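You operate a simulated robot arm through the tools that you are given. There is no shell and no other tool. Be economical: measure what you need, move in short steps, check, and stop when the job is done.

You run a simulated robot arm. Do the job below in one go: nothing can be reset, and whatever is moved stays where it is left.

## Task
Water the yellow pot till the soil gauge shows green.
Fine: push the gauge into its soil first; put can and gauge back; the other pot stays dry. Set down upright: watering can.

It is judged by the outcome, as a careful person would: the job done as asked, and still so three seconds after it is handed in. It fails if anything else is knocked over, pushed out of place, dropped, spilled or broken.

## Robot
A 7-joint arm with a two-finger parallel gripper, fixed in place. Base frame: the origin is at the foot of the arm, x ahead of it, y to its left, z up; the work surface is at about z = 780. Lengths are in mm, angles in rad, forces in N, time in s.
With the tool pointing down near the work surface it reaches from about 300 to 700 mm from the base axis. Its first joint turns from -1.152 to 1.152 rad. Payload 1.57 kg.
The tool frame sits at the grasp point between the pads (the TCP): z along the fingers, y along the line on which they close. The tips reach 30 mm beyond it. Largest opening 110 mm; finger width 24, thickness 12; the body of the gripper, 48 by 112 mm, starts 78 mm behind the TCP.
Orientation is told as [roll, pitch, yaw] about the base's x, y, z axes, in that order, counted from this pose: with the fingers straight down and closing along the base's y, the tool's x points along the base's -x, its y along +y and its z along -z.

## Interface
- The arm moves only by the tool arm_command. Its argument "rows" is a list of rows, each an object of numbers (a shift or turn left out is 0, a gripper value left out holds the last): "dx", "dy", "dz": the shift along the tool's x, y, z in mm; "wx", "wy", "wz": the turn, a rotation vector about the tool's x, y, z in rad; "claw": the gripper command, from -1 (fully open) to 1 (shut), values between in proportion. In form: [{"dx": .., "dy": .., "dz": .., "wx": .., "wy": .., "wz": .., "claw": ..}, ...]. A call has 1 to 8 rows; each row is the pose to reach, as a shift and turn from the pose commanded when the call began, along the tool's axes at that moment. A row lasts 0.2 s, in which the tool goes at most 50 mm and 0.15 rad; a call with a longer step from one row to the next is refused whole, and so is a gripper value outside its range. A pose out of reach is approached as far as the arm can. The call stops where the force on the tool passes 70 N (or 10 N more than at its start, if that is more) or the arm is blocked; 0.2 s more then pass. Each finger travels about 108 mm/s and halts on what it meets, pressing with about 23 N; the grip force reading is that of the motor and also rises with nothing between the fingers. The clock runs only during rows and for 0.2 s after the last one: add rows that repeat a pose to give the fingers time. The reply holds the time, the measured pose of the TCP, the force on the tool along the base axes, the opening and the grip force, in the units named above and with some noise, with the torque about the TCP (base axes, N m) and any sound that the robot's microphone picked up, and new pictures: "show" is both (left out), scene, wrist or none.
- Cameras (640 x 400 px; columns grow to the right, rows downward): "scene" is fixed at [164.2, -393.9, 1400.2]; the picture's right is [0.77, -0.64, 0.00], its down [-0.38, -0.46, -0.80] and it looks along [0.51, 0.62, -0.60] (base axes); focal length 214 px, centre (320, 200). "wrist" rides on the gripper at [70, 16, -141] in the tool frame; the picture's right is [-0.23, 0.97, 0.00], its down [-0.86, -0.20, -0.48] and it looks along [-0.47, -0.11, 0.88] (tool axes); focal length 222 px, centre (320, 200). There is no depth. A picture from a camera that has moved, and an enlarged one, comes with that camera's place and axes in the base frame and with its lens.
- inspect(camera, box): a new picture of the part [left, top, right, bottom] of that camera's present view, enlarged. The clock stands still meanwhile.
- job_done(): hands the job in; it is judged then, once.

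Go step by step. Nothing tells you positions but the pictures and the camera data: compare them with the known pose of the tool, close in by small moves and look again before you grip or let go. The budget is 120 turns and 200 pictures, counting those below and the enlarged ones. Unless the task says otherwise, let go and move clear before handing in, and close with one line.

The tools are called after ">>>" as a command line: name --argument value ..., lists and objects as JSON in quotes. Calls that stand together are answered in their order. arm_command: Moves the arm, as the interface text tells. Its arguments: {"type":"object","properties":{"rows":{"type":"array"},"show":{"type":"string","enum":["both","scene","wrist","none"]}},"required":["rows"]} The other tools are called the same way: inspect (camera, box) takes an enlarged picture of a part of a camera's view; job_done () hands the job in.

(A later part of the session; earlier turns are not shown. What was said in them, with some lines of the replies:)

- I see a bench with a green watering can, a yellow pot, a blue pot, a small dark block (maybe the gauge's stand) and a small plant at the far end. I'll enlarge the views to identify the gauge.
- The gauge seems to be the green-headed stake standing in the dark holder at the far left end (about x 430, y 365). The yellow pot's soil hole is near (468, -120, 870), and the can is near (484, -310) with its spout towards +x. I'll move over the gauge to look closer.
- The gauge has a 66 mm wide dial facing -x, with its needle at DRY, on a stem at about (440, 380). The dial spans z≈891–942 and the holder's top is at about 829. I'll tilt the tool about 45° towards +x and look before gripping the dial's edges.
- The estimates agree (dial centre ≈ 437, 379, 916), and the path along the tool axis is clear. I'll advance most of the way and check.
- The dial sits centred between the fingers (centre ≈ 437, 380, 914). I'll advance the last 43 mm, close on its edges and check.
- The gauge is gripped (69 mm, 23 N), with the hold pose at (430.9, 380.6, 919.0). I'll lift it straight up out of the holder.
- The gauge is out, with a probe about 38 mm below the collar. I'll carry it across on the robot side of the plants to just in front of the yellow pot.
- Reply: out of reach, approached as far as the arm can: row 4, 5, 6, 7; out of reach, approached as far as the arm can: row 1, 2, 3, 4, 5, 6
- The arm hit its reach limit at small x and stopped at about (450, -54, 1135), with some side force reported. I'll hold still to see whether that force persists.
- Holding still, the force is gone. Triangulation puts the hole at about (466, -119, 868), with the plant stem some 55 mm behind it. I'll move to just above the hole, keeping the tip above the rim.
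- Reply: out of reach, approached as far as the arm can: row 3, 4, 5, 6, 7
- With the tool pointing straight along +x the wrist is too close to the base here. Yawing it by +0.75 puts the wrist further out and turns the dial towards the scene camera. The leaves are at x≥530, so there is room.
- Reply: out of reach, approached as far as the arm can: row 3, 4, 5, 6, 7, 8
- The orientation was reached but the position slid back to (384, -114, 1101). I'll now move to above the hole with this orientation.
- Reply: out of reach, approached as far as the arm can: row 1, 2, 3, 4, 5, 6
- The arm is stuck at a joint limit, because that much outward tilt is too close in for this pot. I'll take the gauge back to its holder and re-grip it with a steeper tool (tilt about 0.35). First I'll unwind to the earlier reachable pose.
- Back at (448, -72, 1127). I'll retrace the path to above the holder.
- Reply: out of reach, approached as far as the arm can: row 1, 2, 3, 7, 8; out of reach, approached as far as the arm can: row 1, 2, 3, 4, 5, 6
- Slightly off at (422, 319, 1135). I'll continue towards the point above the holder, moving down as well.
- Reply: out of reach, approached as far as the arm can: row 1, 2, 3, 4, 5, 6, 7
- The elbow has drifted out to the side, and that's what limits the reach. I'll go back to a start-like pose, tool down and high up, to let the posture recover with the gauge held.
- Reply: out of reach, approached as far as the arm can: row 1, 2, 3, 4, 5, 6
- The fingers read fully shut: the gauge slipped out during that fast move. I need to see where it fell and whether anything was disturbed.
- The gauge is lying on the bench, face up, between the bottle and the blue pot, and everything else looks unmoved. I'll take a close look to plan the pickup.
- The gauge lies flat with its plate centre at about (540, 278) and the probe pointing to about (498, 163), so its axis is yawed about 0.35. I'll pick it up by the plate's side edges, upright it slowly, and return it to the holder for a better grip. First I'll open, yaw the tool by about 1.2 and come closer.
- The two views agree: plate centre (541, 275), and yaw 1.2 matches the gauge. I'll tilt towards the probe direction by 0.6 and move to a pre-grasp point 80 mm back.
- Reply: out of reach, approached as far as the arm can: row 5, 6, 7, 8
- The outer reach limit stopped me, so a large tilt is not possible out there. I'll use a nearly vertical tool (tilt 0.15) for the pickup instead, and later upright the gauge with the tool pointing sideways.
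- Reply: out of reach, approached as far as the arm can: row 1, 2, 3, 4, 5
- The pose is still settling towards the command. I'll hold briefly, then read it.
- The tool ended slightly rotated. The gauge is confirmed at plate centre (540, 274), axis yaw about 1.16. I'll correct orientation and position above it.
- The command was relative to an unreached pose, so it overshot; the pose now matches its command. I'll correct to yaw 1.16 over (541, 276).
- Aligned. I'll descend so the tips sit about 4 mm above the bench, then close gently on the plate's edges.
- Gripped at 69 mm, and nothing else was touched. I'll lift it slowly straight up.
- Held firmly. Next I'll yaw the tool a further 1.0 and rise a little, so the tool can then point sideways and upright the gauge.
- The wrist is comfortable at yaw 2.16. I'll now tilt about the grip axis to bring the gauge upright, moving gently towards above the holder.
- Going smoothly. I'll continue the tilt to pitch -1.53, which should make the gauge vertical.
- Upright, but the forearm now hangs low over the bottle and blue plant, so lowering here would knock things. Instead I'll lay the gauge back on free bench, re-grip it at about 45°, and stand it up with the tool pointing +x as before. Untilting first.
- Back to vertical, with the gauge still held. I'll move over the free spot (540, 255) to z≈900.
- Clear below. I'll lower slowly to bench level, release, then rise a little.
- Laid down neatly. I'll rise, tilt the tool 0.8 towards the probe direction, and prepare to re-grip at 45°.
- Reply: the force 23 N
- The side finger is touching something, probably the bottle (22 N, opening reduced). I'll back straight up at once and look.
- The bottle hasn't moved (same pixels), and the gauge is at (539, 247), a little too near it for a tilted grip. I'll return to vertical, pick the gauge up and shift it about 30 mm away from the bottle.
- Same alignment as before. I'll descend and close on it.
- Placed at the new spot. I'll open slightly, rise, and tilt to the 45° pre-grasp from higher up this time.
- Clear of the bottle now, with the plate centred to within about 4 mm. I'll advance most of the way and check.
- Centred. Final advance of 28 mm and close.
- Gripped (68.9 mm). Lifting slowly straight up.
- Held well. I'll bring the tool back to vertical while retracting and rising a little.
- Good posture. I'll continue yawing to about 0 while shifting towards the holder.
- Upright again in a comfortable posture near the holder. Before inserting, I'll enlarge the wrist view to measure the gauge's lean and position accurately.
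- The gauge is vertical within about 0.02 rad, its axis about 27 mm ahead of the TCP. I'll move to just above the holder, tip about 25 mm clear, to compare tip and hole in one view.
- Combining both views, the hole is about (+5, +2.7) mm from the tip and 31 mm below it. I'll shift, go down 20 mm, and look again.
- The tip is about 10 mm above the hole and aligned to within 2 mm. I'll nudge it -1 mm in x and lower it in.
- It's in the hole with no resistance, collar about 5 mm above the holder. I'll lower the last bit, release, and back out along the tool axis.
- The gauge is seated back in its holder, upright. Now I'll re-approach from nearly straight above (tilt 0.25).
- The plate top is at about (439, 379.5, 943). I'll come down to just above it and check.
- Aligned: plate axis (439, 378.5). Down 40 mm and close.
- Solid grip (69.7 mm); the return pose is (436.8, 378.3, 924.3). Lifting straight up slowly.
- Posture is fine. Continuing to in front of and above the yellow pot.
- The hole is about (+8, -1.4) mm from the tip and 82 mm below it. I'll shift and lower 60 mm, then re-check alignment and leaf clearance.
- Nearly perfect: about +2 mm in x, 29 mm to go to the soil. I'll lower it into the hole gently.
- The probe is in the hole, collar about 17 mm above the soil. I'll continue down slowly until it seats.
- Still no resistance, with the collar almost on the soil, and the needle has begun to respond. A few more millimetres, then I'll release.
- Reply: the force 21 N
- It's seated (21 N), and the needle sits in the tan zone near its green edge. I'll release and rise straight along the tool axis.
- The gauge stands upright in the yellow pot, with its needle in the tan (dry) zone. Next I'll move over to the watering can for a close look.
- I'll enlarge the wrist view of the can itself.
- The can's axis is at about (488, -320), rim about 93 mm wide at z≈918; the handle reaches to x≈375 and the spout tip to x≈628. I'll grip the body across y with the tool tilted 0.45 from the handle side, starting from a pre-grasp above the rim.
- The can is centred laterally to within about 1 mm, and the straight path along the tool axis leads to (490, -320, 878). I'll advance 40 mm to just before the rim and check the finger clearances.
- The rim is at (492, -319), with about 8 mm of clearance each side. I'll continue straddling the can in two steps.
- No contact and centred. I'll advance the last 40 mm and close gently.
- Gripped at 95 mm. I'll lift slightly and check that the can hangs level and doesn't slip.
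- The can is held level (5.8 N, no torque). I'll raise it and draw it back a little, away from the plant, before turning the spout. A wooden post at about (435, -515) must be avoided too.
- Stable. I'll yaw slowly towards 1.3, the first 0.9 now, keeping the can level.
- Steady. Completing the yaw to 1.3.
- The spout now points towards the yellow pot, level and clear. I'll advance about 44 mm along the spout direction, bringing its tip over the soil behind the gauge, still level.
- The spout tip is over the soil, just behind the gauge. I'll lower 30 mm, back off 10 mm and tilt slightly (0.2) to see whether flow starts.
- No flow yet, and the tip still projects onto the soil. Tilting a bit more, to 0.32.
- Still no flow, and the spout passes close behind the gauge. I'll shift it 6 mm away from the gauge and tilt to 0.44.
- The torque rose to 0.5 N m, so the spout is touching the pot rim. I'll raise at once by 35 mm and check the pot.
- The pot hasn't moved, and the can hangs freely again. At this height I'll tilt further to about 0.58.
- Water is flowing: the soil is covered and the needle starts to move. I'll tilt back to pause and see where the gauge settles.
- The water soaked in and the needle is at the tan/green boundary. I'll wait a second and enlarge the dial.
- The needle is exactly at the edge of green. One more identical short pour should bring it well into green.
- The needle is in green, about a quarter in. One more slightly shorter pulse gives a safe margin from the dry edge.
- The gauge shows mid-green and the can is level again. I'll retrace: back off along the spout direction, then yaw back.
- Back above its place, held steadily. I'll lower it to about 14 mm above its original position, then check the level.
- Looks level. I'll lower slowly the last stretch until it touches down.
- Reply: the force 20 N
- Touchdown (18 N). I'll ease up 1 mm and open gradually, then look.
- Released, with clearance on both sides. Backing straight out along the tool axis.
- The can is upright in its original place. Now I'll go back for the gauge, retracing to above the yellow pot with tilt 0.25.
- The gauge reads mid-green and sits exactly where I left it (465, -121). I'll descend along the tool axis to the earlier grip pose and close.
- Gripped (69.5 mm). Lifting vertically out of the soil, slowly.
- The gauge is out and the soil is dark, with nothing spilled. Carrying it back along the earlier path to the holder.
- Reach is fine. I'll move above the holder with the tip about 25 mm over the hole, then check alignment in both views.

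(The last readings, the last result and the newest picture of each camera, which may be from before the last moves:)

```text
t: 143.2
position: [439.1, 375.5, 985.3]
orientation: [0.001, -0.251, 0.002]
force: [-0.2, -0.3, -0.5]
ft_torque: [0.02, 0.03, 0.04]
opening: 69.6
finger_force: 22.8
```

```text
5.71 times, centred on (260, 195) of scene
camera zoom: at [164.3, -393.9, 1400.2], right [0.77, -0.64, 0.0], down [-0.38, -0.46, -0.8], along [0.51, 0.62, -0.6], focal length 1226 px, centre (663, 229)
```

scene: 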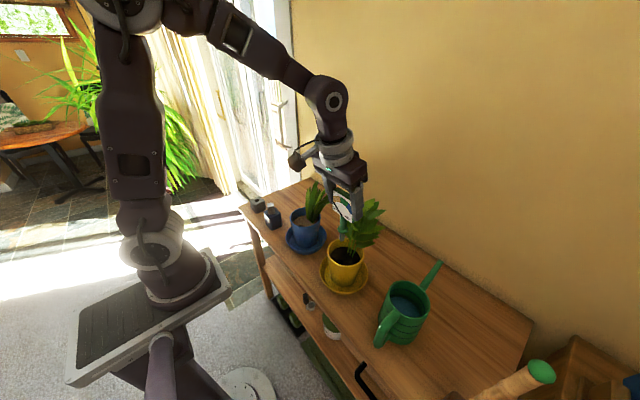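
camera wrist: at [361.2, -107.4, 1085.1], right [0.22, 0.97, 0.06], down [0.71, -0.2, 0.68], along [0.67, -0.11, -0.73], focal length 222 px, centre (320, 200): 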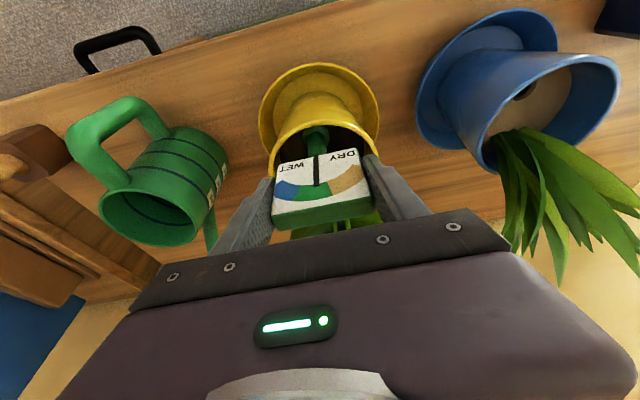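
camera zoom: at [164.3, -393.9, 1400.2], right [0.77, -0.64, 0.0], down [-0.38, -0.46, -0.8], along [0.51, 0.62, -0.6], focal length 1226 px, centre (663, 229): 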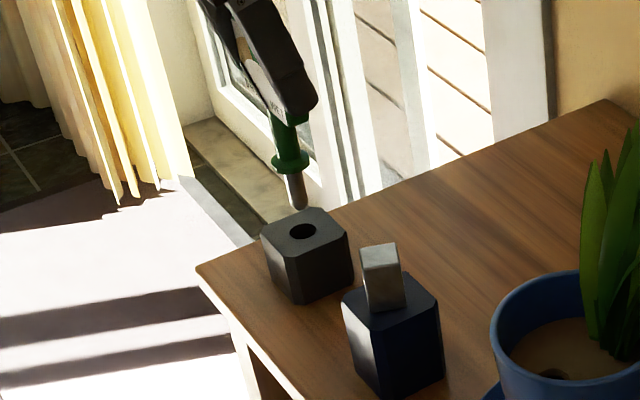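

The correction needed is about (-2, +2.5) mm, which agrees with the recorded return pose. I'll apply it and lower the probe into the hole.

>>> arm_command --rows '[{"dx": 1.9, "dz": -0.5, "dy": 2.5}, {"dx": 1.9, "dz": -0.5, "dy": 2.5}, {"dx": 5.7, "dz": 14, "dy": 2.5}, {"dx": 8.9, "dz": 26.6, "dy": 2.5}, {"dx": 11.9, "dz": 38.2, "dy": 2.5}, {"dx": 14.4, "dz": 47.9, "dy": 2.5}, {"dx": 16.4, "dz": 55.6, "dy": 2.5}]' --show "none"

>>> inspect --camera "scene" --box '[235, 160, 285, 230]'

```text
t: 144.8
position: [435.3, 380.5, 927.5]
orientation: [0.0, -0.251, 0.003]
force: [-0.4, -1.0, -0.9]
ft_torque: [0.01, -0.02, -0.01]
opening: 69.2
finger_force: 23.5
```

```text
5.71 times, centred on (260, 195) of scene
camera zoom: at [164.3, -393.9, 1400.2], right [0.77, -0.64, 0.0], down [-0.38, -0.46, -0.8], along [0.51, 0.62, -0.6], focal length 1226 px, centre (663, 229)
```

zoom: 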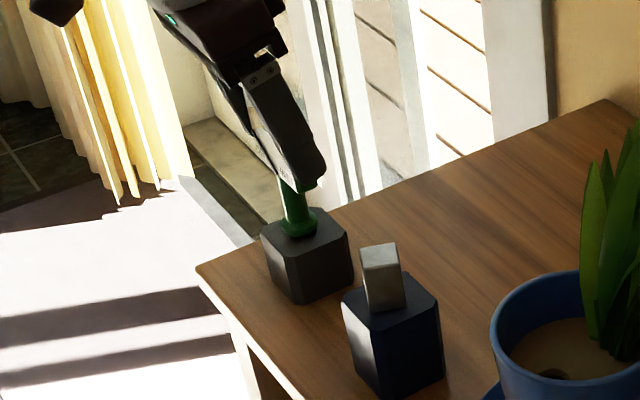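

The probe is in the holder with the collar practically seated. I'll lower the last 3 mm, release, and retreat along the tool axis.

>>> arm_command --rows '[{"dx": 0.6, "dz": 2.4}, {"dx": 0.7, "dz": 2.9}, {"dx": 0.7, "dz": 2.9, "claw": 0.0}, {"dx": 0.7, "dz": 2.9, "claw": -0.6}, {"dx": 0.7, "dz": 2.9, "claw": -0.6}, {"dx": 0.7, "dz": -25}, {"dx": 0.7, "dz": -65}, {"dx": 0.7, "dz": -110}]'

>>> inspect --camera "scene" --box '[235, 160, 335, 260]'

```text
t: 146.6
position: [407.7, 379.9, 1034.6]
orientation: [-0.001, -0.251, 0.003]
force: [0.3, 0.0, 0.1]
ft_torque: [0.04, 0.02, 0.01]
opening: 88.1
finger_force: 0.0
camera wrist: at [305.9, 394.1, 1154.0], right [0.22, 0.97, 0.06], down [0.71, -0.2, 0.68], along [0.67, -0.11, -0.73], focal length 222 px, centre (320, 200)
```

scene: 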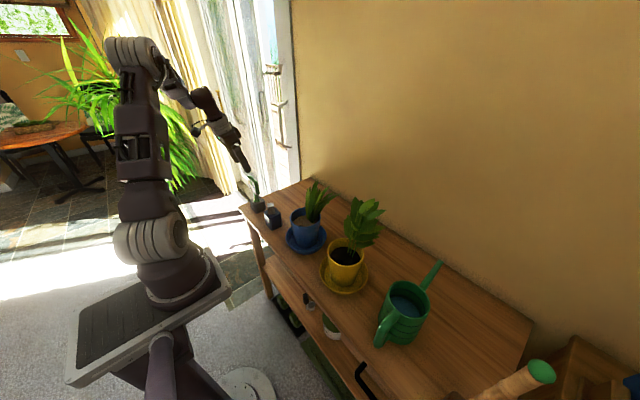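
wrist: 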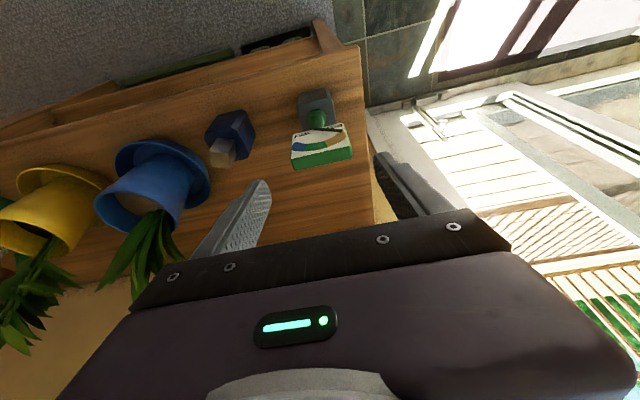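

```text
4.00 times, centred on (285, 210) of scene
camera zoom: at [164.2, -393.9, 1400.2], right [0.77, -0.64, 0.0], down [-0.38, -0.46, -0.8], along [0.51, 0.62, -0.6], focal length 858 px, centre (460, 160)
```

zoom: 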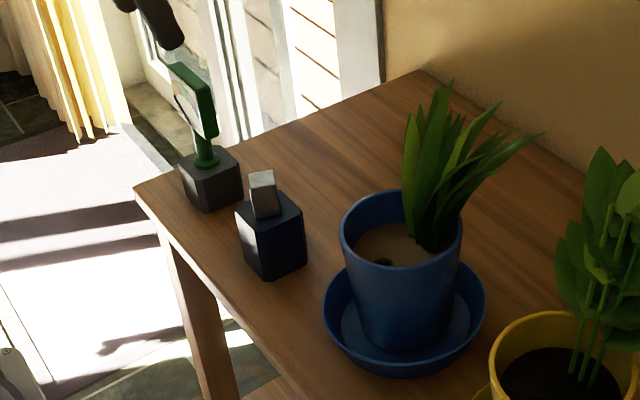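

The gauge is back in its holder, the can is upright in its place, the yellow pot is watered and the blue pot is dry. I'll move the arm up and clear, take a final look at the can and pot, then hand in.

>>> arm_command --rows '[{"dx": -5, "dz": -30}, {"dx": -10, "dz": -65}, {"dx": -15, "dz": -100}, {"dx": -15, "dz": -120}, {"dx": -15, "dz": -120}]' --show "none"

>>> inspect --camera "scene" --box '[310, 190, 460, 360]'

```text
t: 147.8
position: [390.2, 380.4, 1154.1]
orientation: [0.0, -0.251, 0.0]
force: [0.7, -0.3, 0.2]
ft_torque: [0.01, -0.03, 0.01]
opening: 88.1
finger_force: 0.0
```

```text
2.35 times, centred on (385, 275) of scene
camera zoom: at [164.2, -393.9, 1400.2], right [0.77, -0.64, 0.0], down [-0.38, -0.46, -0.8], along [0.51, 0.62, -0.6], focal length 505 px, centre (167, 24)
```

zoom: 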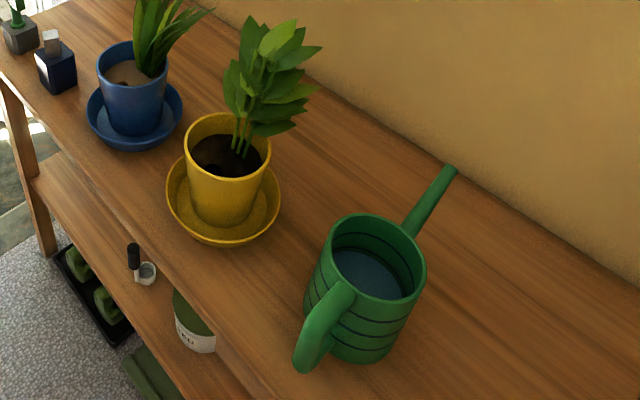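

Everything is in its place, and the arm is clear. Handing in.

>>> job_done

```text
The job is handed in.
```

The yellow pot is watered to mid-green on the gauge, the can and gauge are back in their places, and the blue pot is dry; early on, the gauge slipped from the gripper onto the bench, and I picked it up again undamaged as far as I could see.
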